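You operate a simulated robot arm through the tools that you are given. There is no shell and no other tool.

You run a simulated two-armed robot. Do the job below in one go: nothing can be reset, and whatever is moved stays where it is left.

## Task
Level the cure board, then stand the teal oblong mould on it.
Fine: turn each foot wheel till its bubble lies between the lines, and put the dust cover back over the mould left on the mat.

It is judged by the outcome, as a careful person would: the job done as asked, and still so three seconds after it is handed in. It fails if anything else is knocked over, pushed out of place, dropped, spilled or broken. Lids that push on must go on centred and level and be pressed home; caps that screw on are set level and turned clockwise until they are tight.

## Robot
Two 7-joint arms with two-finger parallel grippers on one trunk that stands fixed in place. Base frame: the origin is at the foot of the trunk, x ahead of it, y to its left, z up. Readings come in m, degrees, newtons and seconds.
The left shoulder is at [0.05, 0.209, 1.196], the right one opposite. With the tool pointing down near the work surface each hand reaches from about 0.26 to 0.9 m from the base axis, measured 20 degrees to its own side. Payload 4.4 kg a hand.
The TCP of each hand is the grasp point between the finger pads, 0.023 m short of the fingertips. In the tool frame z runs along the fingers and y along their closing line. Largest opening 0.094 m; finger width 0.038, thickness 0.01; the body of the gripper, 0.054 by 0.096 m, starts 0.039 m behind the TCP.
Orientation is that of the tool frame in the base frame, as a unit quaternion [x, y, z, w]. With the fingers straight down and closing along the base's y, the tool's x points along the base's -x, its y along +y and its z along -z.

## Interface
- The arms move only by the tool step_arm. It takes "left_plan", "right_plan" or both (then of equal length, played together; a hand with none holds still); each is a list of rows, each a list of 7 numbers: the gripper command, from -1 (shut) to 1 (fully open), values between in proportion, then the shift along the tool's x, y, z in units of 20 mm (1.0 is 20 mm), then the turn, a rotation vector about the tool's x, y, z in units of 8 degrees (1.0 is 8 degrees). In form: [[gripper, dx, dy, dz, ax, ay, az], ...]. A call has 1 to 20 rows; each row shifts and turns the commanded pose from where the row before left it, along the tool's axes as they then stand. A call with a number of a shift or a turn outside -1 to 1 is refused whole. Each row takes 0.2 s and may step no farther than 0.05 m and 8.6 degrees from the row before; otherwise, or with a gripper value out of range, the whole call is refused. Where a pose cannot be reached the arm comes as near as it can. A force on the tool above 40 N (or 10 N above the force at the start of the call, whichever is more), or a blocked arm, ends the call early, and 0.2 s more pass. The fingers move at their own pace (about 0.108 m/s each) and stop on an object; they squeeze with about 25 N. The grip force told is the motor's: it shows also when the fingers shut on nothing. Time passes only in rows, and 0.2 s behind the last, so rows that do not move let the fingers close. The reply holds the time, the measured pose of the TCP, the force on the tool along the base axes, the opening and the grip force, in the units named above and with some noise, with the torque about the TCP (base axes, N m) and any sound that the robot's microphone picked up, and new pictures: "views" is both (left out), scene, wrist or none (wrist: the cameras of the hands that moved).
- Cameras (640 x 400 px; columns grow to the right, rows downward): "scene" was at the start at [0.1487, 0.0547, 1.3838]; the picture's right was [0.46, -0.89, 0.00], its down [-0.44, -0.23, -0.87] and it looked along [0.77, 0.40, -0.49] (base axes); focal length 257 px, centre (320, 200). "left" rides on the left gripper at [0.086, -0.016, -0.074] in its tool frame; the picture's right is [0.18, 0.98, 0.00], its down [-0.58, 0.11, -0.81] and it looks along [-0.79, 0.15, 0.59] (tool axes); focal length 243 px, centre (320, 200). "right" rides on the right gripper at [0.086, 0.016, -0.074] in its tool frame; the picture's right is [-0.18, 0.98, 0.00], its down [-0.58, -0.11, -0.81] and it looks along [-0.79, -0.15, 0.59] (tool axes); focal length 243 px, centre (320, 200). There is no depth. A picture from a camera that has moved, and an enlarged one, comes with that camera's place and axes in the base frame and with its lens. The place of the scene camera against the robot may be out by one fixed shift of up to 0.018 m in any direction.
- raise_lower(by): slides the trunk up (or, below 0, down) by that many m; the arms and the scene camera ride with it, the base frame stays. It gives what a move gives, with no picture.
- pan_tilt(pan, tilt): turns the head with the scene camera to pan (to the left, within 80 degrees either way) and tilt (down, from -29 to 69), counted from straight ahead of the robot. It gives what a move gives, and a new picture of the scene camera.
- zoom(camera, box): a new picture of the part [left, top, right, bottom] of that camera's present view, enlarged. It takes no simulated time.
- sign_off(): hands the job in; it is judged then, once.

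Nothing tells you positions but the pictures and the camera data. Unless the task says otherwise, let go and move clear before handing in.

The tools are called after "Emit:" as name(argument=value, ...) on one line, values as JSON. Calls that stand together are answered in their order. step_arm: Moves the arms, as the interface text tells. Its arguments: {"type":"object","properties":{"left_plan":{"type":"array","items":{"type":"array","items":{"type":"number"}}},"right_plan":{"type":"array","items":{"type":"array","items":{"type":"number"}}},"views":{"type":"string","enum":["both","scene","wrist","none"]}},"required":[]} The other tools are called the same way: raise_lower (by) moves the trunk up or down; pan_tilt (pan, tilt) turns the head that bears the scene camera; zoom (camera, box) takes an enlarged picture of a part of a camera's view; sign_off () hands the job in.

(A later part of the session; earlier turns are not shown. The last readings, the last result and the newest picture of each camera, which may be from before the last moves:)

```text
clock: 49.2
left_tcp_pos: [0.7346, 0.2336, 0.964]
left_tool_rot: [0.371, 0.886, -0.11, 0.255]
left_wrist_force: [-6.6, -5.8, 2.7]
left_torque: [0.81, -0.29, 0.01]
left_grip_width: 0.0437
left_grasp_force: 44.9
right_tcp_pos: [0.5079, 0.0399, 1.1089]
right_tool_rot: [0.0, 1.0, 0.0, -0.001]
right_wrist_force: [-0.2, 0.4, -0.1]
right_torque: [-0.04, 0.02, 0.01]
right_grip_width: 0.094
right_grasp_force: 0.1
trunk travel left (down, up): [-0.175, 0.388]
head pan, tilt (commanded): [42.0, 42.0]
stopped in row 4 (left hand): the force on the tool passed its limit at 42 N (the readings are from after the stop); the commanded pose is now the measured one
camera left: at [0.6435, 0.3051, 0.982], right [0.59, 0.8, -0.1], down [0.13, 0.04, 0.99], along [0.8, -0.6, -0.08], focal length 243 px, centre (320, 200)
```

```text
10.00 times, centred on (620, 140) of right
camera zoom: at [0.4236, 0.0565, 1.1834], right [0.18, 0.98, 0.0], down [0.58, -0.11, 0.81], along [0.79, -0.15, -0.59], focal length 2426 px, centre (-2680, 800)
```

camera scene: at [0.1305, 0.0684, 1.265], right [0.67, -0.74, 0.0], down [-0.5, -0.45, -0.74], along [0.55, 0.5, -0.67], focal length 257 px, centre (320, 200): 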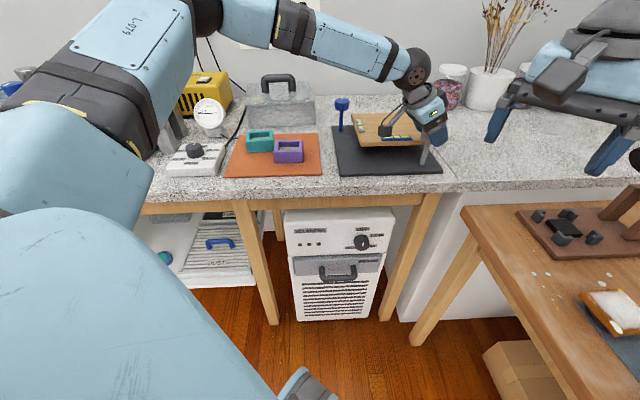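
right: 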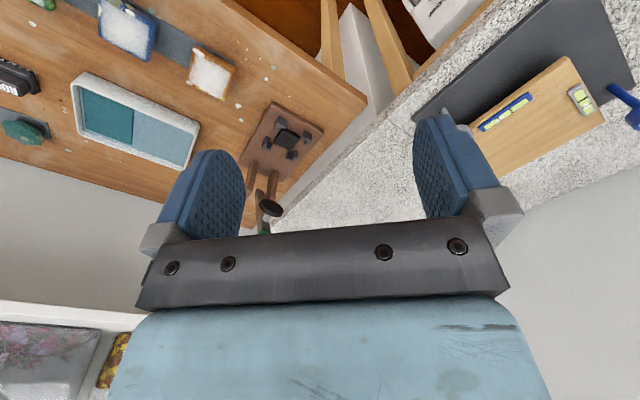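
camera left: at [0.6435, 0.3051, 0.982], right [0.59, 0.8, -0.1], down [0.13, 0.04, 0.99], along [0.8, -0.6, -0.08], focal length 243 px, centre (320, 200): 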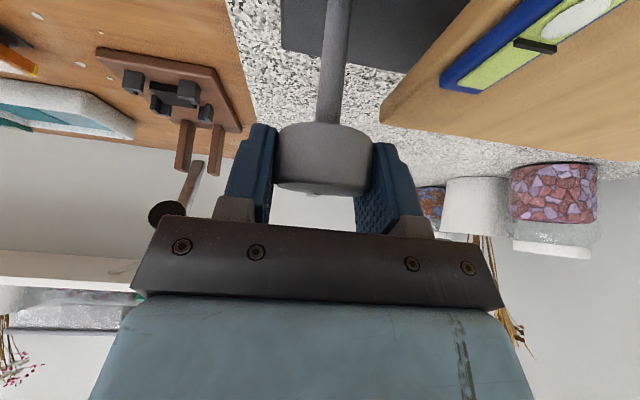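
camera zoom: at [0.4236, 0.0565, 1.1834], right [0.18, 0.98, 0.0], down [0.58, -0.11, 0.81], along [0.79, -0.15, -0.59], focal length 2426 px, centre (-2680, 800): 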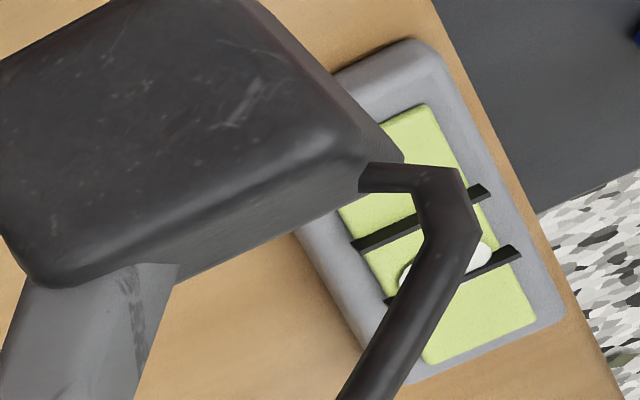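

The stop came from squeezing while slightly off-centre, and the commanded pose has now reset to the real one, so the grip is relaxed. I'll carry on turning counter-clockwise.

Emit:
step_arm(left_plan=[[-1, 0, 0, 0, -0.532, 0, -0.8465], [-1, 0, 0, 0, -0.532, 0, -0.8465], [-1, 0, 0, 0, -0.532, 0, -0.8465], [-1, 0, 0, 0, 0, 0, 0]], views="wrist")

Emit:
zoom(camera="scene", box=[350, 115, 380, 140])

Emit:
zoom(camera="right", box=[600, 120, 640, 160])

```text
clock: 50.2
left_tcp_pos: [0.7353, 0.2355, 0.9657]
left_tool_rot: [0.176, 0.945, -0.052, 0.271]
left_wrist_force: [-3.4, 0.0, 10.7]
left_torque: [0.92, 0.05, -0.01]
left_grip_width: 0.0434
left_grasp_force: 45.3
right_tcp_pos: [0.5084, 0.0404, 1.1088]
right_tool_rot: [0.0, 1.0, 0.0, 0.001]
right_wrist_force: [-0.3, 0.4, 0.0]
right_torque: [-0.01, -0.01, 0.04]
right_grip_width: 0.0941
right_grasp_force: 0.1
trunk travel left (down, up): [-0.175, 0.388]
head pan, tilt (commanded): [42.0, 42.0]
camera left: at [0.6239, 0.2629, 0.9821], right [0.21, 0.97, -0.1], down [0.1, 0.08, 0.99], along [0.97, -0.22, -0.08], focal length 243 px, centre (320, 200)
```

left: 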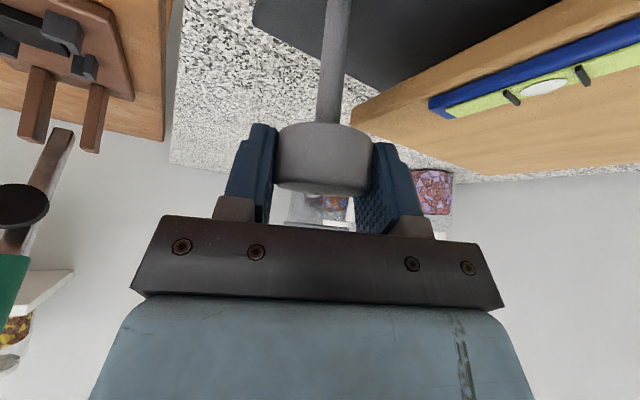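

```text
16.00 times, centred on (365, 128) of scene
camera zoom: at [0.129, 0.0681, 1.2653], right [0.67, -0.74, 0.0], down [-0.5, -0.45, -0.74], along [0.55, 0.5, -0.67], focal length 4115 px, centre (-400, 1360)
```

zoom: 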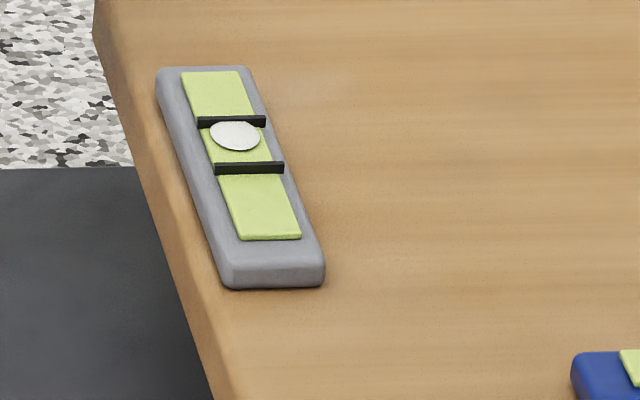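

```text
10.00 times, centred on (620, 140) of right
camera zoom: at [0.423, 0.0562, 1.1834], right [0.18, 0.98, 0.0], down [0.58, -0.11, 0.81], along [0.79, -0.15, -0.59], focal length 2426 px, centre (-2680, 800)
```

zoom: 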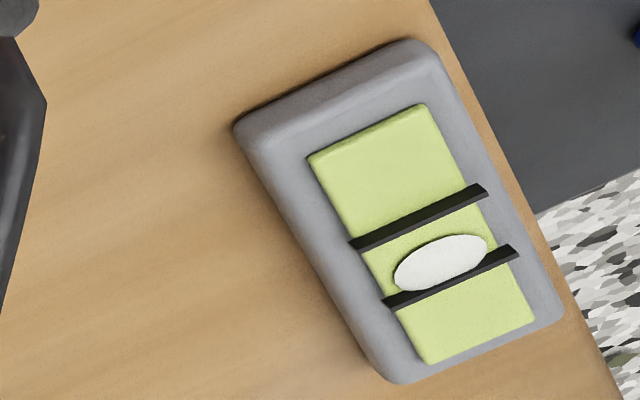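

The right camera gives a clear reading: the bubble is about a quarter of the way in, at a rate of roughly 0.0036 of the gap per degree. About 63° more is needed. I'll turn 24° now, let go and swing back clockwise.

Emit:
step_arm(left_plan=[[-1, 0, 0, 0, -0.532, 0, -0.8465], [-1, 0, 0, 0, -0.532, 0, -0.8465], [-1, 0, 0, 0, -0.532, 0, -0.8465], [-1, 0, 0, 0, 0, 0, 0]], views="none")

Emit:
step_arm(left_plan=[[0.32, 0, 0, 0, 0, 0, 0], [0.32, 0, 0, 0, 0, 0, 0], [0.32, 0, 0, 0, 0.532, 0, 0.8465], [0.32, 0, 0, 0, 0.532, 0, 0.8465], [0.32, 0, 0, 0, 0.532, 0, 0.8465], [0.32, 0, 0, 0, 0.532, 0, 0.8465], [0.32, 0, 0, 0, 0.532, 0, 0.8465], [0.32, 0, 0, 0, 0, 0, 0]], views="wrist")

Emit:
zoom(camera="right", box=[600, 120, 640, 160])

```text
clock: 51.2
left_tcp_pos: [0.7347, 0.238, 0.9654]
left_tool_rot: [-0.025, 0.961, 0.005, 0.276]
left_wrist_force: [7.5, 9.1, 15.8]
left_torque: [1.03, -0.15, -0.02]
left_grip_width: 0.0436
left_grasp_force: 45.1
right_tcp_pos: [0.5084, 0.0407, 1.1083]
right_tool_rot: [0.0, 1.0, -0.001, 0.001]
right_wrist_force: [-0.7, 0.1, -1.2]
right_torque: [-0.03, -0.01, 0.03]
right_grip_width: 0.0938
right_grasp_force: 0.1
trunk travel left (down, up): [-0.175, 0.388]
head pan, tilt (commanded): [42.0, 42.0]
```

```text
clock: 53.0
left_tcp_pos: [0.7343, 0.2362, 0.9644]
left_tool_rot: [0.307, 0.91, -0.092, 0.261]
left_wrist_force: [0.1, -0.6, -0.5]
left_torque: [0.01, 0.03, -0.01]
left_grip_width: 0.0619
left_grasp_force: 0.0
right_tcp_pos: [0.5101, 0.0411, 1.1083]
right_tool_rot: [0.0, 1.0, 0.0, 0.001]
right_wrist_force: [-0.5, -0.5, -0.7]
right_torque: [-0.01, 0.01, 0.01]
right_grip_width: 0.0943
right_grasp_force: 0.0
trunk travel left (down, up): [-0.175, 0.388]
head pan, tilt (commanded): [42.0, 42.0]
camera left: at [0.6359, 0.2931, 0.9805], right [0.47, 0.88, -0.1], down [0.12, 0.05, 0.99], along [0.87, -0.48, -0.08], focal length 243 px, centre (320, 200)
```

left: 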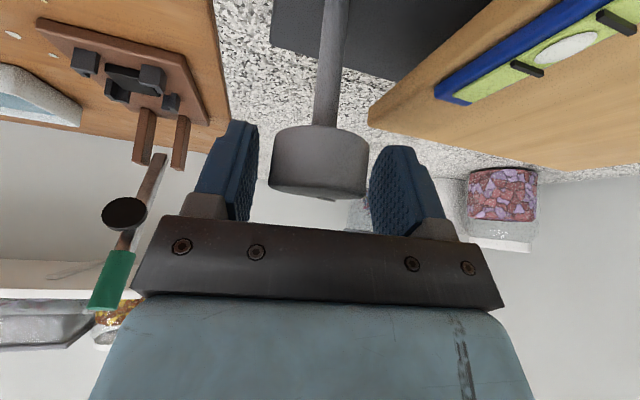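

```text
10.00 times, centred on (620, 140) of right
camera zoom: at [0.4244, 0.0567, 1.1826], right [0.18, 0.98, 0.0], down [0.58, -0.11, 0.81], along [0.79, -0.15, -0.59], focal length 2426 px, centre (-2680, 800)
```

zoom: 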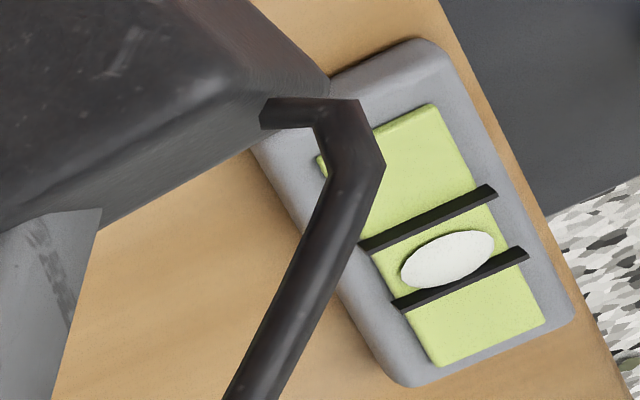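

The bubble is a third of the way in, so about 48° more. I'll grip again and turn 40°.

Emit:
step_arm(left_plan=[[0.32, 0, -0.08, 0, 0, 0, 0], [-1, 0, 0, 0, 0, 0, 0], [-1, 0, 0, 0, 0, 0, 0], [-1, 0, 0, 0, 0, 0, 0], [-1, 0, 0, 0, 0, 0, 0]], views="none")

Emit:
step_arm(left_plan=[[-1, 0, 0, 0, -0.532, 0, -0.8465], [-1, 0, 0, 0, -0.532, 0, -0.8465], [-1, 0, 0, 0, -0.532, 0, -0.8465], [-1, 0, 0, 0, -0.532, 0, -0.8465], [-1, 0, 0, 0, -0.532, 0, -0.8465], [-1, 0, 0, 0, 0, 0, 0]], views="wrist")

Emit:
zoom(camera="right", box=[600, 120, 640, 160])

Emit:
zoom(camera="scene", box=[350, 110, 410, 150])

```text
clock: 54.2
left_tcp_pos: [0.7348, 0.2341, 0.9638]
left_tool_rot: [0.307, 0.911, -0.091, 0.261]
left_wrist_force: [-0.3, -1.1, 0.0]
left_torque: [0.19, -0.91, 0.03]
left_grip_width: 0.0436
left_grasp_force: 45.3
right_tcp_pos: [0.5087, 0.0396, 1.1081]
right_tool_rot: [0.0, 1.0, 0.0, 0.0]
right_wrist_force: [0.1, 0.0, 0.2]
right_torque: [0.0, 0.01, -0.02]
right_grip_width: 0.0941
right_grasp_force: 0.0
trunk travel left (down, up): [-0.175, 0.388]
head pan, tilt (commanded): [42.0, 42.0]
```

```text
clock: 55.6
left_tcp_pos: [0.7348, 0.2375, 0.9643]
left_tool_rot: [-0.025, 0.961, 0.006, 0.275]
left_wrist_force: [12.6, 19.6, 8.9]
left_torque: [1.52, 0.26, -0.08]
left_grip_width: 0.0439
left_grasp_force: 45.2
right_tcp_pos: [0.5096, 0.0421, 1.109]
right_tool_rot: [0.0, 1.0, -0.001, 0.0]
right_wrist_force: [1.0, -0.6, -0.2]
right_torque: [-0.01, 0.0, -0.01]
right_grip_width: 0.0941
right_grasp_force: 0.1
trunk travel left (down, up): [-0.175, 0.388]
head pan, tilt (commanded): [42.0, 42.0]
camera left: at [0.6235, 0.2166, 0.9813], right [-0.21, 0.97, -0.1], down [0.06, 0.12, 0.99], along [0.98, 0.2, -0.08], focal length 243 px, centre (320, 200)
```

left: 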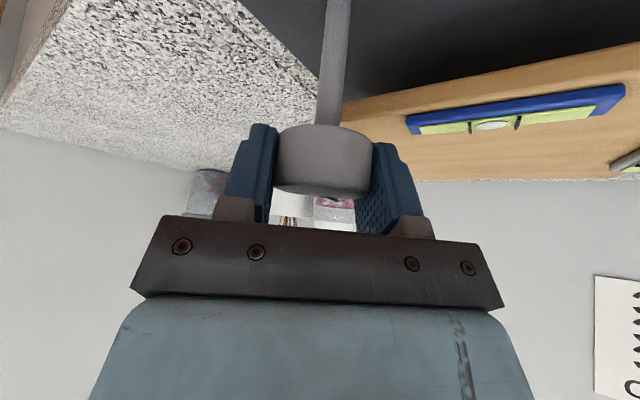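

```text
10.00 times, centred on (620, 140) of right
camera zoom: at [0.4247, 0.0581, 1.1825], right [0.18, 0.98, 0.0], down [0.58, -0.11, 0.81], along [0.79, -0.15, -0.59], focal length 2426 px, centre (-2680, 800)
```

zoom: 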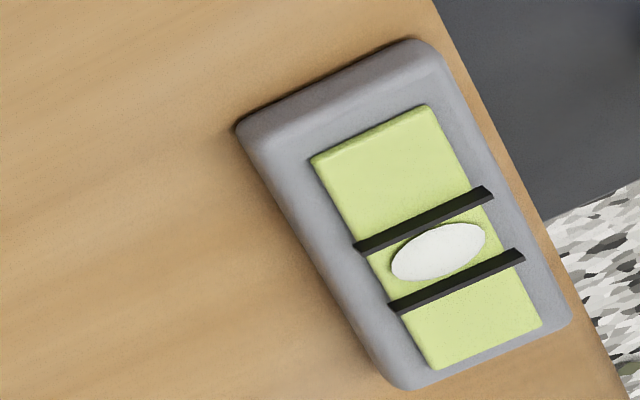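

```text
10.00 times, centred on (380, 130) of scene
camera zoom: at [0.1309, 0.0701, 1.2649], right [0.67, -0.74, 0.0], down [-0.5, -0.45, -0.74], along [0.55, 0.5, -0.67], focal length 2572 px, centre (-280, 900)
```

zoom: 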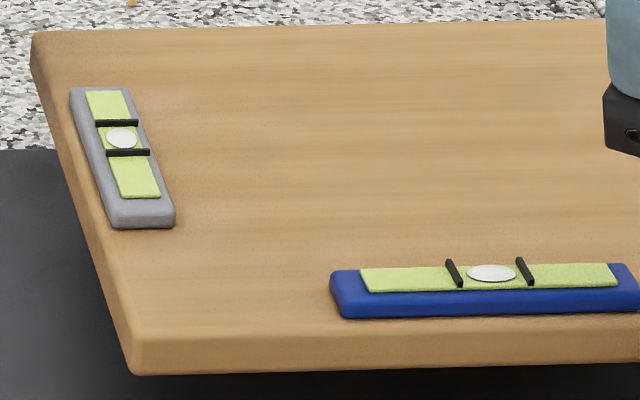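

Both bubbles now lie centred between their lines. I'll open just enough to release the grey wheel, back straight out along the approach line, rise, and level the hand again.

Emit:
step_arm(left_plan=[[0.32, 0, 0, 0, 0, 0, 0], [0.32, 0, 0, 0, 0, 0, 0], [0.32, 0, 0, -0.8, 0, 0, 0], [0.32, 0, 0, -0.8, 0, 0, 0], [0.32, 0, 0, -0.8, 0, 0, 0], [0.32, 0, 0, -0.8, 0, 0, 0], [0.32, 0, 0, -1, 0, 0, 0], [0.32, 0, 0, -1, 0, 0, 0], [0.32, 0, 0, -1, 0, 1, 0], [0.32, 0, 0, -1, 0, 1, 0], [0.32, 0, 0, 0, 0, 1, 0], [0.32, 0, 0, 0, 0, 1, 0]], views="both")

Emit:
zoom(camera="right", box=[600, 120, 640, 160])

Emit:
zoom(camera="scene", box=[350, 110, 410, 150])

```text
clock: 58.2
left_tcp_pos: [0.6611, 0.2329, 1.0879]
left_tool_rot: [-0.024, 1.0, -0.002, -0.002]
left_wrist_force: [1.1, 0.3, 0.2]
left_torque: [-0.02, 0.01, -0.01]
left_grip_width: 0.0617
left_grasp_force: 0.0
right_tcp_pos: [0.5101, 0.0411, 1.1075]
right_tool_rot: [0.0, 1.0, -0.001, -0.001]
right_wrist_force: [-0.4, -0.6, 0.0]
right_torque: [-0.02, -0.02, -0.03]
right_grip_width: 0.0939
right_grasp_force: 0.2
trunk travel left (down, up): [-0.175, 0.388]
head pan, tilt (commanded): [42.0, 42.0]
camera scene: at [0.1311, 0.0689, 1.2649], right [0.67, -0.74, 0.0], down [-0.5, -0.45, -0.74], along [0.55, 0.5, -0.67], focal length 257 px, centre (320, 200)
camera left: at [0.576, 0.2142, 1.1618], right [-0.23, 0.97, 0.0], down [0.58, 0.14, 0.8], along [0.78, 0.18, -0.6], focal length 243 px, centre (320, 200)
```

scene: 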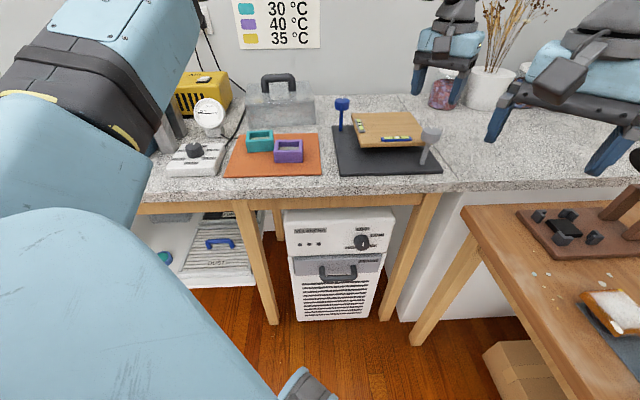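
left: 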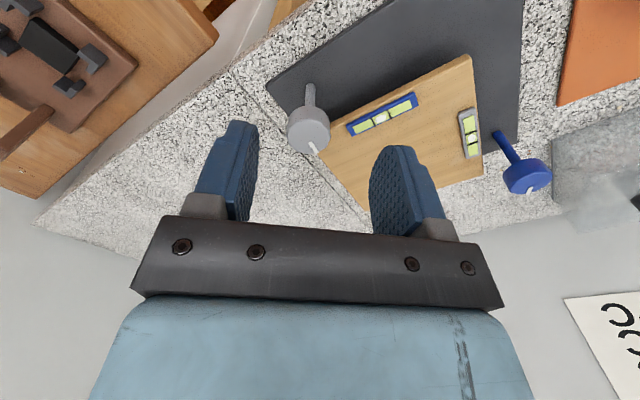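

```text
10.00 times, centred on (620, 140) of right
camera zoom: at [0.425, 0.057, 1.1823], right [0.18, 0.98, 0.0], down [0.58, -0.11, 0.81], along [0.79, -0.15, -0.59], focal length 2426 px, centre (-2680, 800)
```

zoom: 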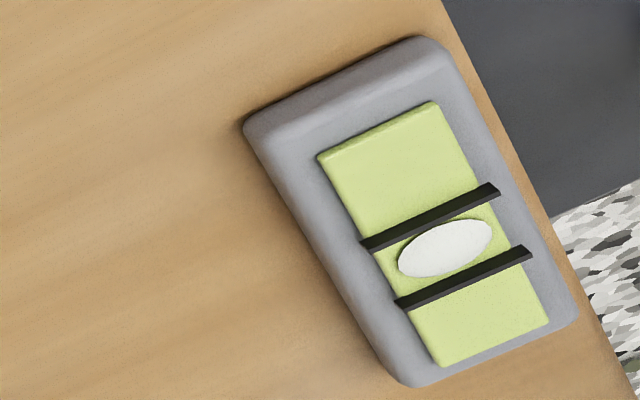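

```text
10.00 times, centred on (380, 130) of scene
camera zoom: at [0.1311, 0.0689, 1.2649], right [0.67, -0.74, 0.0], down [-0.5, -0.45, -0.74], along [0.55, 0.5, -0.67], focal length 2572 px, centre (-280, 900)
```

zoom: 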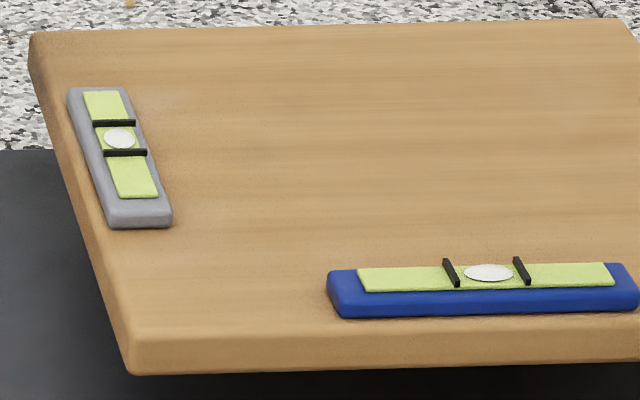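

Both bubbles held after release. Next is the teal mould, so I'll bring the left hand back over the mat and measure the moulds and the cover from the wrist camera.

Emit:
step_arm(left_plan=[[1, 0.5, 0.5, -1, 0, 0, 0.34], [1, 1, 1, -1, 0, 0, 0], [1, 1, 1, -1, 0, 0, 0], [1, 1, 1, -0.5, 0, 0, 0], [1, 1, 1, 0, 0, 0, 0], [1, 1, 1, 0, 0, 0, 0], [1, 1, 1, 0, 0, 0, 0], [1, 1, 1, 0, 0, 0, 0], [1, 1, 1, 0, 0, 0, 0], [1, 1, 1, 0, 0, 0, 0], [1, 1, 1, 0, 0, 0, 0], [1, 1, 1, 0, 0, 0, 0], [1, 0.5, 1, 0, 0, 0, 0], [1, 0, 1, 0, 0, 0, 0], [1, 0, 1, 0, 0, 0, 0], [1, 0, 1, 0, 0, 0, 0]], views="both")

```text
clock: 61.6
left_tcp_pos: [0.4224, 0.5427, 1.1558]
left_tool_rot: [-0.001, 1.0, -0.001, -0.002]
left_wrist_force: [-0.1, 0.3, -0.6]
left_torque: [0.0, 0.03, 0.04]
left_grip_width: 0.094
left_grasp_force: 0.1
right_tcp_pos: [0.5092, 0.0419, 1.108]
right_tool_rot: [0.001, 1.0, 0.0, 0.0]
right_wrist_force: [0.5, 0.5, 0.3]
right_torque: [-0.02, 0.04, 0.0]
right_grip_width: 0.0939
right_grasp_force: 0.1
trunk travel left (down, up): [-0.175, 0.388]
head pan, tilt (commanded): [42.0, 42.0]
camera scene: at [0.1306, 0.069, 1.2649], right [0.67, -0.74, 0.0], down [-0.5, -0.45, -0.74], along [0.55, 0.5, -0.67], focal length 257 px, centre (320, 200)
camera left: at [0.3359, 0.5277, 1.2306], right [-0.18, 0.98, 0.0], down [0.58, 0.11, 0.8], along [0.79, 0.15, -0.59], focal length 243 px, centre (320, 200)
```

scene: 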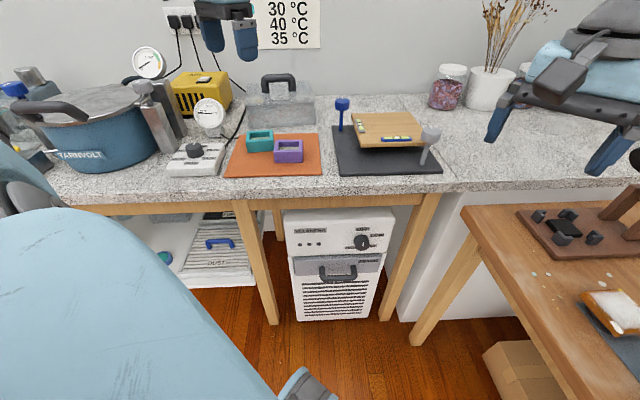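
left: 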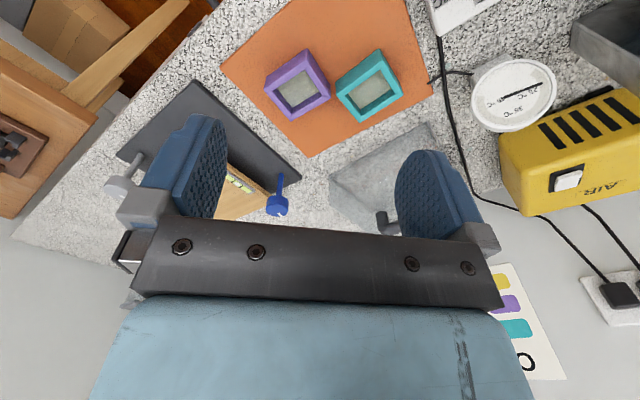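

Emit:
zoom(camera="left", box=[210, 0, 450, 150])

Emit:
zoom(camera="scene", box=[215, 60, 335, 180])

Emit:
zoom(camera="right", box=[440, 0, 640, 200])

```text
2.67 times, centred on (330, 75) of left
camera zoom: at [0.3359, 0.5277, 1.2306], right [-0.18, 0.98, 0.0], down [0.58, 0.11, 0.8], along [0.79, 0.15, -0.59], focal length 647 px, centre (293, 533)
```

zoom: 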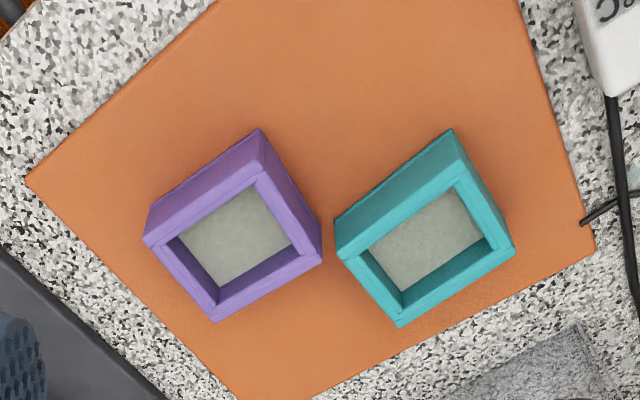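

```text
3.33 times, centred on (275, 120) of scene
camera zoom: at [0.1306, 0.069, 1.2649], right [0.67, -0.74, 0.0], down [-0.5, -0.45, -0.74], along [0.55, 0.5, -0.67], focal length 857 px, centre (470, 467)
```

zoom: 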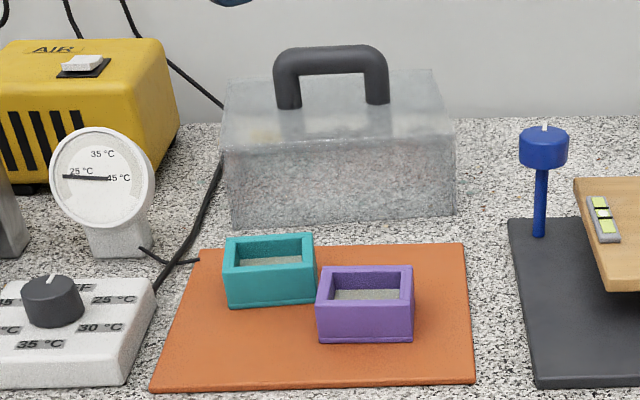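

```text
2.00 times, centred on (540, 100) of right
camera zoom: at [0.4244, 0.057, 1.1825], right [0.18, 0.98, 0.0], down [0.58, -0.11, 0.81], along [0.79, -0.15, -0.59], focal length 485 px, centre (-120, 400)
```

zoom: 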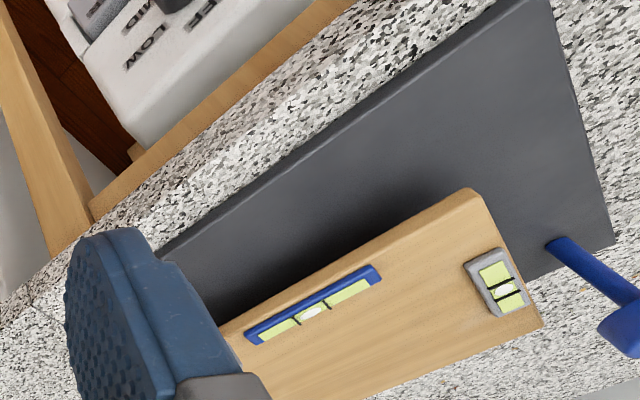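

I'll enlarge the teal mould more to read its corners.

Emit:
zoom(camera="left", box=[325, 40, 411, 130])

Emit:
zoom(camera="left", box=[255, 40, 341, 130])

Emit:
zoom(camera="scene", box=[240, 120, 310, 170])

Emit:
zoom(camera="left", box=[310, 100, 470, 240])

```text
4.44 times, centred on (368, 85) of left
camera zoom: at [0.3359, 0.5277, 1.2306], right [-0.18, 0.98, 0.0], down [0.58, 0.11, 0.8], along [0.79, 0.15, -0.59], focal length 1078 px, centre (107, 711)
```

zoom: 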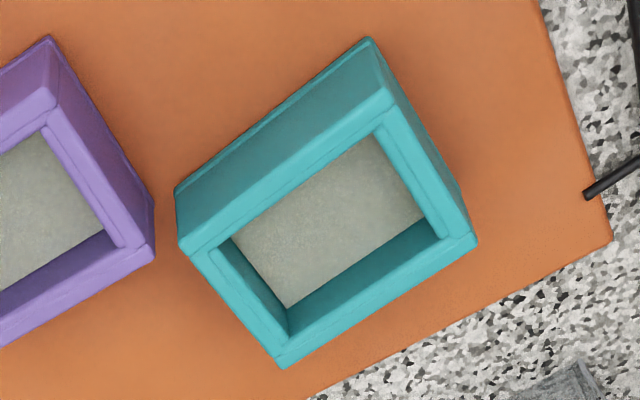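

```text
4.44 times, centred on (298, 85) of left
camera zoom: at [0.3359, 0.5277, 1.2306], right [-0.18, 0.98, 0.0], down [0.58, 0.11, 0.8], along [0.79, 0.15, -0.59], focal length 1078 px, centre (418, 711)
```

zoom: 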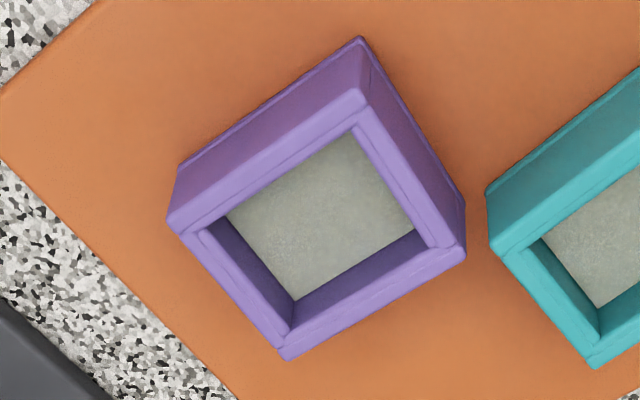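

```text
8.00 times, centred on (275, 145) of scene
camera zoom: at [0.1306, 0.069, 1.2649], right [0.67, -0.74, 0.0], down [-0.5, -0.45, -0.74], along [0.55, 0.5, -0.67], focal length 2058 px, centre (680, 640)
```

zoom: 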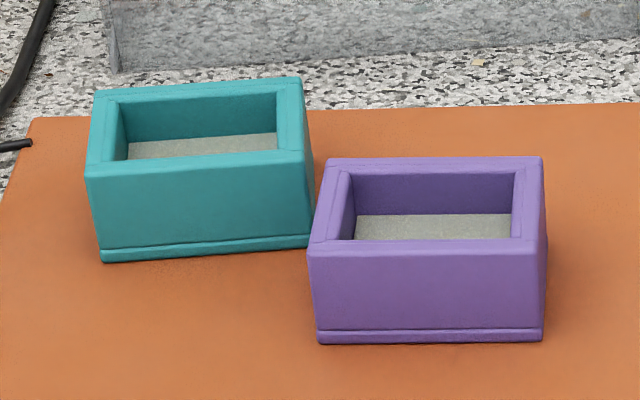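

```text
2.86 times, centred on (390, 170) of left
camera zoom: at [0.3359, 0.5277, 1.2306], right [-0.18, 0.98, 0.0], down [0.58, 0.11, 0.8], along [0.79, 0.15, -0.59], focal length 693 px, centre (120, 286)
```

zoom: 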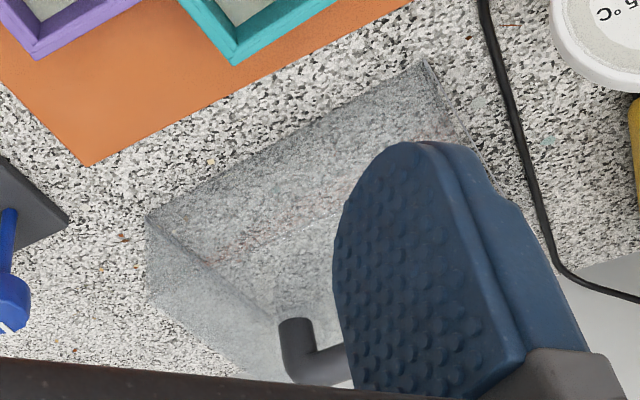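

The teal mould measures about 76 × 61 × 37 mm, centred near [0.515, 0.637] with its top at z≈0.895 and its long axis along the counter. I'll raise the trunk back, turn the hand 38.5° clockwise so it closes across the narrow sides, and pitch it 20° forward so I can later reach the board's middle.

Emit:
raise_lower(by=0.1)

Emit:
step_arm(left_plan=[[1, 0, 0.5, 0.5, 0, 0, 0.9625], [1, 0, 0.5, 0.5, 0, 0, 0.9625], [1, 0, 0.5, 0.5, 0, 0, 0.9625], [1, 0, 0.5, 0.5, 0, 0, 0.9625], [1, 0, 0, 0.5, 0, 0, 0.9625], [1, 0, 0, 0.5, 0, -0.8333, 0], [1, 0, 0, 0.5, 0, -0.8333, 0], [1, 0, 0, 0.5, 0, -0.8333, 0]], views="both")

```text
clock: 63.0
left_tcp_pos: [0.4223, 0.5417, 1.2556]
left_tool_rot: [0.0, 1.0, -0.001, -0.001]
left_wrist_force: [0.7, 0.5, -0.2]
left_torque: [-0.01, -0.03, -0.03]
left_grip_width: 0.0939
left_grasp_force: 0.0
right_tcp_pos: [0.51, 0.0412, 1.2079]
right_tool_rot: [0.001, 1.0, 0.001, -0.001]
right_wrist_force: [0.5, -0.6, 0.4]
right_torque: [0.0, 0.02, 0.02]
right_grip_width: 0.0939
right_grasp_force: 0.0
trunk travel left (down, up): [-0.275, 0.288]
head pan, tilt (commanded): [42.0, 42.0]
```

```text
clock: 64.8
left_tcp_pos: [0.4332, 0.5775, 1.1754]
left_tool_rot: [0.324, 0.93, -0.06, 0.165]
left_wrist_force: [-0.1, 0.9, 0.4]
left_torque: [-0.02, 0.02, -0.01]
left_grip_width: 0.0937
left_grasp_force: 0.0
right_tcp_pos: [0.5111, 0.0424, 1.209]
right_tool_rot: [0.0, 1.0, 0.0, 0.0]
right_wrist_force: [-0.1, 0.4, 0.2]
right_torque: [-0.03, -0.03, 0.01]
right_grip_width: 0.094
right_grasp_force: 0.0
trunk travel left (down, up): [-0.275, 0.288]
head pan, tilt (commanded): [42.0, 42.0]
camera scene: at [0.1307, 0.0695, 1.365], right [0.67, -0.74, 0.0], down [-0.5, -0.45, -0.74], along [0.55, 0.5, -0.67], focal length 257 px, centre (320, 200)
camera left: at [0.3395, 0.6332, 1.2166], right [0.48, 0.88, -0.07], down [0.28, -0.08, 0.96], along [0.83, -0.47, -0.28], focal length 243 px, centre (320, 200)
```

scene: 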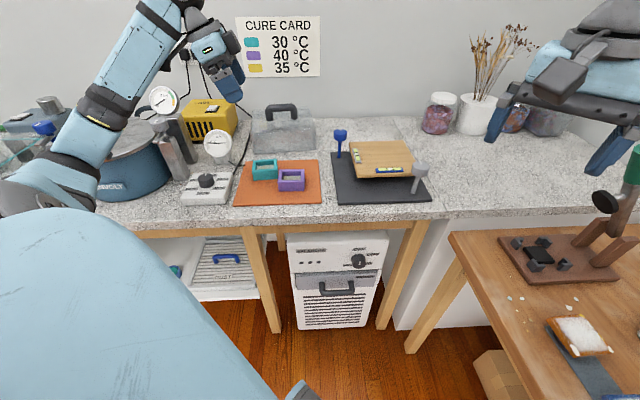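
left: 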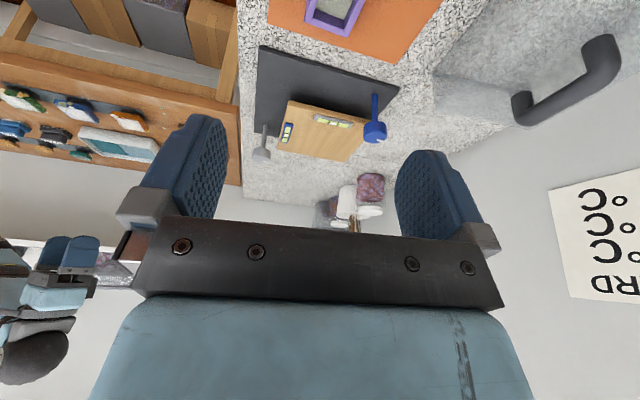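

Orientation is as planned. I'll move down to 8 cm short of the teal mould along the approach line and look.

Emit:
step_arm(left_plan=[[1, 0.378, 0.4855, 0.9715, 0, 0, 0], [1, 0.378, 0.4855, 0.9715, 0, 0, 0], [1, 0.378, 0.4855, 0.9715, 0, 0, 0], [1, 0.378, 0.4855, 0.9715, 0, 0, 0], [1, 0.378, 0.4855, 0.9715, 0, 0, 0], [1, 0.378, 0.4855, 0.9715, 0, 0, 0], [1, 0.378, 0.4855, 0.9715, 0, 0, 0], [1, 0.378, 0.4855, 0.9715, 0, 0, 0], [1, 0.378, 0.4855, 0.9715, 0, 0, 0], [1, 0.378, 0.4855, 0.9715, 0, 0, 0], [1, 0, 0, 0, 0, 0, 0]], views="both")

Emit:
zoom(camera="scene", box=[170, 100, 330, 210])

```text
clock: 67.2
left_tcp_pos: [0.4876, 0.6565, 0.9676]
left_tool_rot: [0.324, 0.93, -0.06, 0.164]
left_wrist_force: [0.4, -0.6, -0.9]
left_torque: [-0.03, -0.02, 0.01]
left_grip_width: 0.094
left_grasp_force: 0.1
right_tcp_pos: [0.5102, 0.0398, 1.2083]
right_tool_rot: [0.001, 1.0, 0.0, 0.0]
right_wrist_force: [-0.8, 0.0, 0.2]
right_torque: [0.03, 0.03, -0.03]
right_grip_width: 0.094
right_grasp_force: 0.1
trunk travel left (down, up): [-0.275, 0.288]
head pan, tilt (commanded): [42.0, 42.0]
camera scene: at [0.1305, 0.0684, 1.365], right [0.67, -0.74, 0.0], down [-0.5, -0.45, -0.74], along [0.55, 0.5, -0.67], focal length 257 px, centre (320, 200)
camera left: at [0.3941, 0.7117, 1.0078], right [0.48, 0.88, -0.07], down [0.28, -0.08, 0.96], along [0.83, -0.47, -0.28], focal length 243 px, centre (320, 200)
```

scene: 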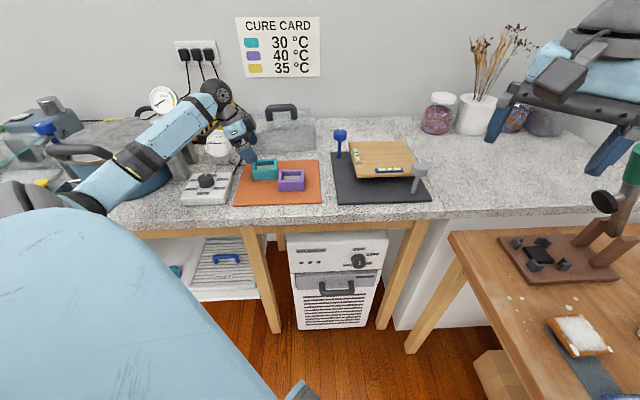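
left: 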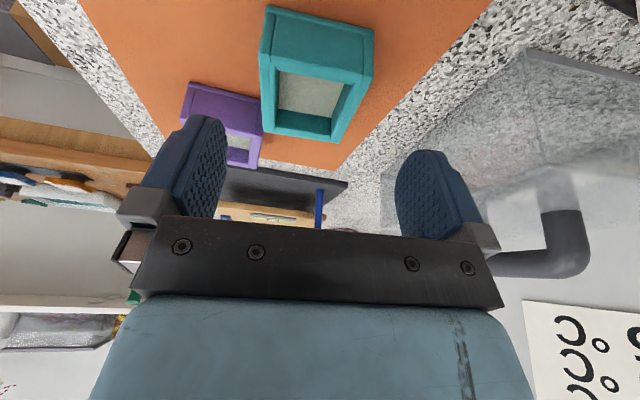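

```text
3.64 times, centred on (250, 155) of scene
camera zoom: at [0.1305, 0.0684, 1.365], right [0.67, -0.74, 0.0], down [-0.5, -0.45, -0.74], along [0.55, 0.5, -0.67], focal length 935 px, centre (574, 364)
```

zoom: 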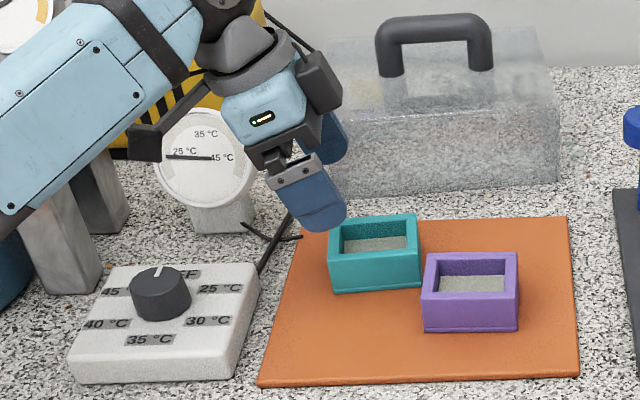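

The fingers line up with the mould's edges. I'll zoom in to check the sideways centring.

Emit:
zoom(camera="left", box=[230, 0, 400, 150])

```text
2.67 times, centred on (315, 75) of left
camera zoom: at [0.3941, 0.7117, 1.0078], right [0.48, 0.88, -0.07], down [0.28, -0.08, 0.96], along [0.83, -0.47, -0.28], focal length 647 px, centre (333, 533)
```

zoom: 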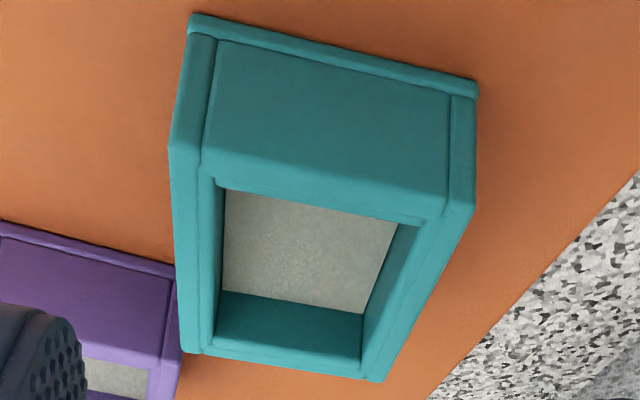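

The mould's centre is about 5 mm toward the purple side of my line, at roughly [0.512, 0.631], with its rim at z≈0.90. I'll correct and descend around it, watching the forces.

Emit:
step_arm(left_plan=[[1, 0, -0.245, 0, 0, 0, 0], [1, -0.0775, 0, 0.955, 0, 0, 0], [1, -0.0775, 0, 0.955, 0, 0, 0], [1, -0.0775, 0, 0.955, 0, 0, 0], [1, -0.0775, 0, 0.955, 0, 0, 0], [1, 0, 0, 0, 0, 0, 0]], views="both")

Emit:
zoom(camera="scene", box=[200, 120, 320, 210])

```text
clock: 68.6
left_tcp_pos: [0.5104, 0.6305, 0.898]
left_tool_rot: [0.324, 0.93, -0.06, 0.163]
left_wrist_force: [-0.1, -0.1, -0.4]
left_torque: [0.02, -0.01, 0.0]
left_grip_width: 0.0937
left_grasp_force: 0.1
right_tcp_pos: [0.5096, 0.0401, 1.2079]
right_tool_rot: [0.001, 1.0, 0.0, 0.0]
right_wrist_force: [0.1, 1.5, 0.0]
right_torque: [-0.01, 0.02, -0.02]
right_grip_width: 0.0942
right_grasp_force: 0.1
trunk travel left (down, up): [-0.275, 0.288]
head pan, tilt (commanded): [42.0, 42.0]
camera scene: at [0.1305, 0.0685, 1.365], right [0.67, -0.74, 0.0], down [-0.5, -0.45, -0.74], along [0.55, 0.5, -0.67], focal length 257 px, centre (320, 200)
camera left: at [0.4165, 0.6858, 0.9387], right [0.48, 0.88, -0.07], down [0.28, -0.08, 0.96], along [0.83, -0.47, -0.29], focal length 243 px, centre (320, 200)
```

scene: 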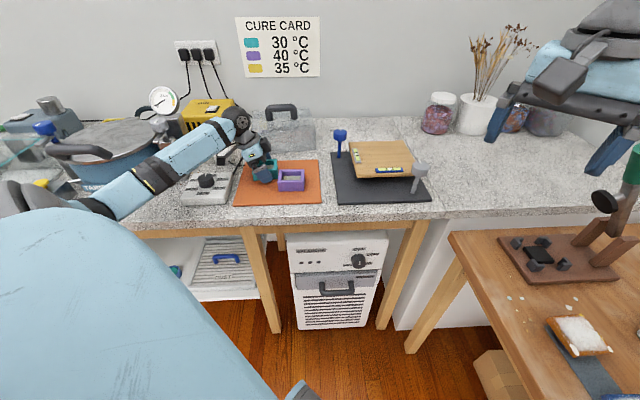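
left: 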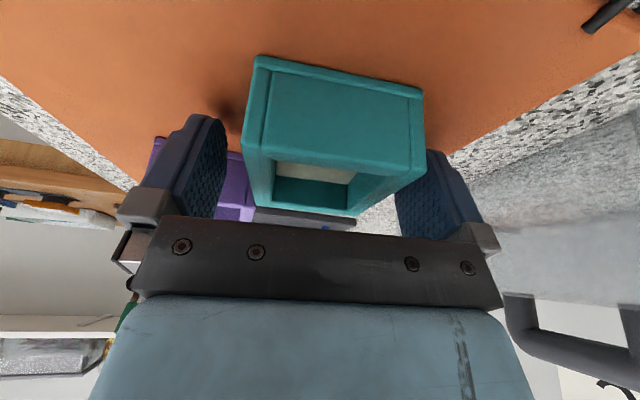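

```text
4.44 times, centred on (260, 165) of scene
camera zoom: at [0.1305, 0.0685, 1.365], right [0.67, -0.74, 0.0], down [-0.5, -0.45, -0.74], along [0.55, 0.5, -0.67], focal length 1143 px, centre (587, 356)
```

zoom: 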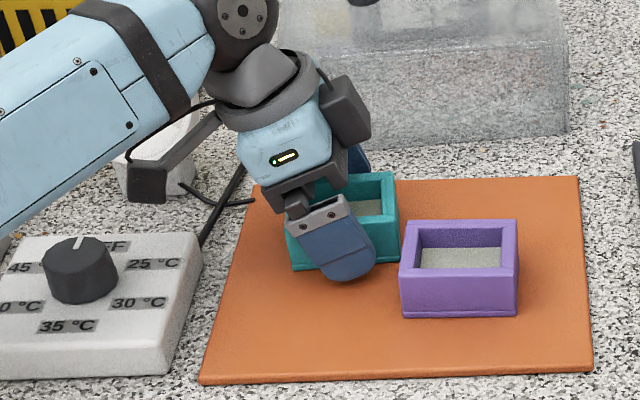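

The fingers straddle the mould without touching anything. I'll close on it, then check the grip before lifting.

Emit:
step_arm(left_plan=[[-1, 0, 0, 0, 0, 0, 0], [-1, 0, 0, 0, 0, 0, 0], [-1, 0, 0, 0, 0, 0, 0], [-1, 0, 0, 0, 0, 0, 0]], views="both")

Emit:
zoom(camera="scene", box=[200, 120, 320, 210])

```text
clock: 69.6
left_tcp_pos: [0.5103, 0.6307, 0.898]
left_tool_rot: [0.324, 0.93, -0.059, 0.163]
left_wrist_force: [1.0, -0.5, 0.3]
left_torque: [0.02, 0.04, -0.02]
left_grip_width: 0.0638
left_grasp_force: 25.4
right_tcp_pos: [0.5106, 0.0398, 1.2078]
right_tool_rot: [0.0, 1.0, 0.0, 0.0]
right_wrist_force: [0.0, 0.1, -0.9]
right_torque: [0.01, 0.03, 0.0]
right_grip_width: 0.094
right_grasp_force: 0.1
trunk travel left (down, up): [-0.275, 0.288]
head pan, tilt (commanded): [42.0, 42.0]
camera scene: at [0.1307, 0.0688, 1.3649], right [0.67, -0.74, 0.0], down [-0.5, -0.45, -0.74], along [0.55, 0.5, -0.67], focal length 257 px, centre (320, 200)
camera left: at [0.4166, 0.6861, 0.9385], right [0.48, 0.88, -0.07], down [0.28, -0.08, 0.96], along [0.83, -0.47, -0.29], focal length 243 px, centre (320, 200)
```

scene: 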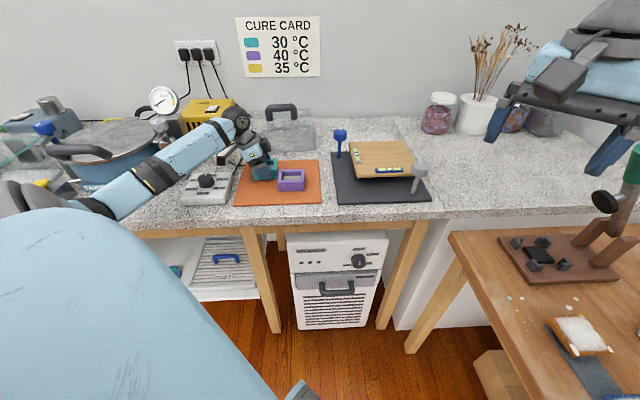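
left: 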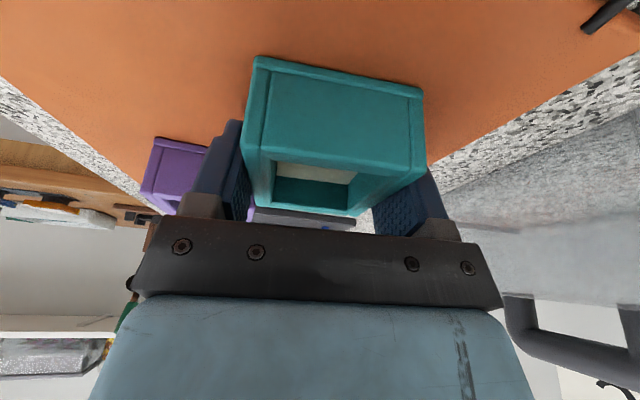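

```text
4.44 times, centred on (260, 165) of scene
camera zoom: at [0.1307, 0.0688, 1.3649], right [0.67, -0.74, 0.0], down [-0.5, -0.45, -0.74], along [0.55, 0.5, -0.67], focal length 1143 px, centre (587, 356)
```

zoom: 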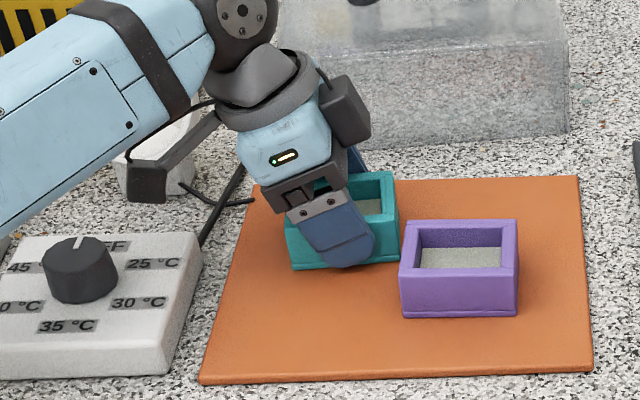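

Gripped at 64 mm with 25 N, and the mould hasn't shifted. I'll lift straight up 6 cm and check it's held level.

Emit:
step_arm(left_plan=[[-1, -0.17, 0, -0.47, 0, 0, 0], [-1, -0.345, 0, -0.9385, 0, 0, 0], [-1, -0.345, 0, -0.9385, 0, 0, 0], [-1, -0.345, 0, -0.9385, 0, 0, 0], [-1, 0, 0, 0, 0, 0, 0]], views="both")

Emit:
zoom(camera="scene", box=[200, 100, 320, 190])

```text
clock: 70.8
left_tcp_pos: [0.5116, 0.6313, 0.9674]
left_tool_rot: [0.324, 0.93, -0.059, 0.163]
left_wrist_force: [0.4, -0.2, -0.2]
left_torque: [-0.02, 0.04, -0.01]
left_grip_width: 0.0
left_grasp_force: 25.0
right_tcp_pos: [0.5102, 0.04, 1.2071]
right_tool_rot: [0.0, 1.0, -0.001, 0.0]
right_wrist_force: [-0.1, -0.4, 0.5]
right_torque: [-0.04, -0.01, 0.01]
right_grip_width: 0.0936
right_grasp_force: 0.0
trunk travel left (down, up): [-0.275, 0.288]
head pan, tilt (commanded): [42.0, 42.0]
camera scene: at [0.1308, 0.0689, 1.3649], right [0.67, -0.74, 0.0], down [-0.5, -0.45, -0.74], along [0.55, 0.5, -0.67], focal length 257 px, centre (320, 200)
camera left: at [0.4181, 0.6879, 1.0087], right [0.48, 0.88, -0.07], down [0.28, -0.08, 0.96], along [0.83, -0.47, -0.28], focal length 243 px, centre (320, 200)
```

scene: 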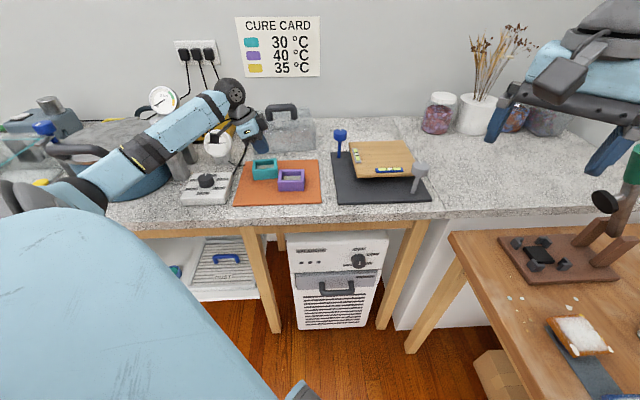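
left: 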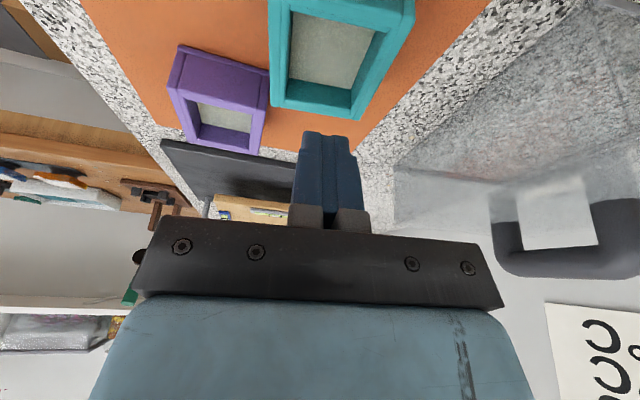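

```text
4.44 times, centred on (260, 145) of scene
camera zoom: at [0.1308, 0.0689, 1.3649], right [0.67, -0.74, 0.0], down [-0.5, -0.45, -0.74], along [0.55, 0.5, -0.67], focal length 1143 px, centre (587, 444)
```

zoom: 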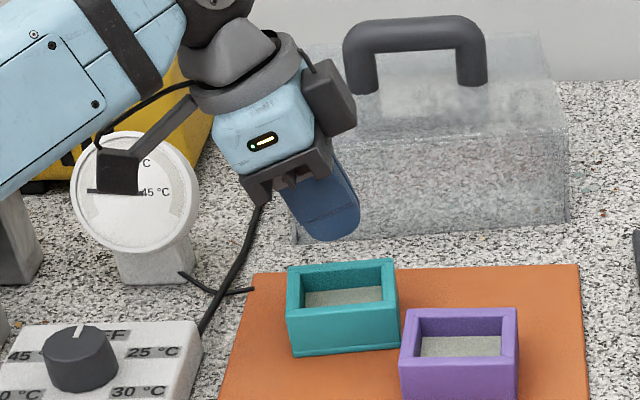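

The grip slipped: the fingers shut on nothing and the mould stayed on the mat. I'll look closely at the mould to see whether it moved and why it slipped.

Emit:
zoom(camera="left", box=[240, 0, 430, 130])

Emit:
zoom(camera="scene", box=[240, 145, 320, 205])

```text
3.08 times, centred on (335, 65) of left
camera zoom: at [0.4181, 0.6879, 1.0087], right [0.48, 0.88, -0.07], down [0.28, -0.08, 0.96], along [0.83, -0.47, -0.28], focal length 746 px, centre (274, 615)
```

zoom: 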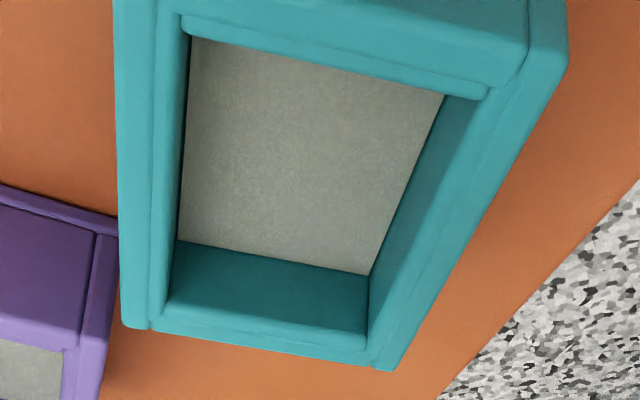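

```text
6.67 times, centred on (280, 175) of scene
camera zoom: at [0.1308, 0.0689, 1.3649], right [0.67, -0.74, 0.0], down [-0.5, -0.45, -0.74], along [0.55, 0.5, -0.67], focal length 1715 px, centre (587, 367)
```

zoom: 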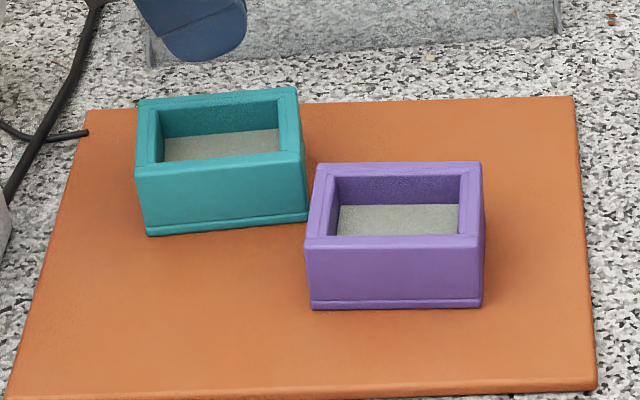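

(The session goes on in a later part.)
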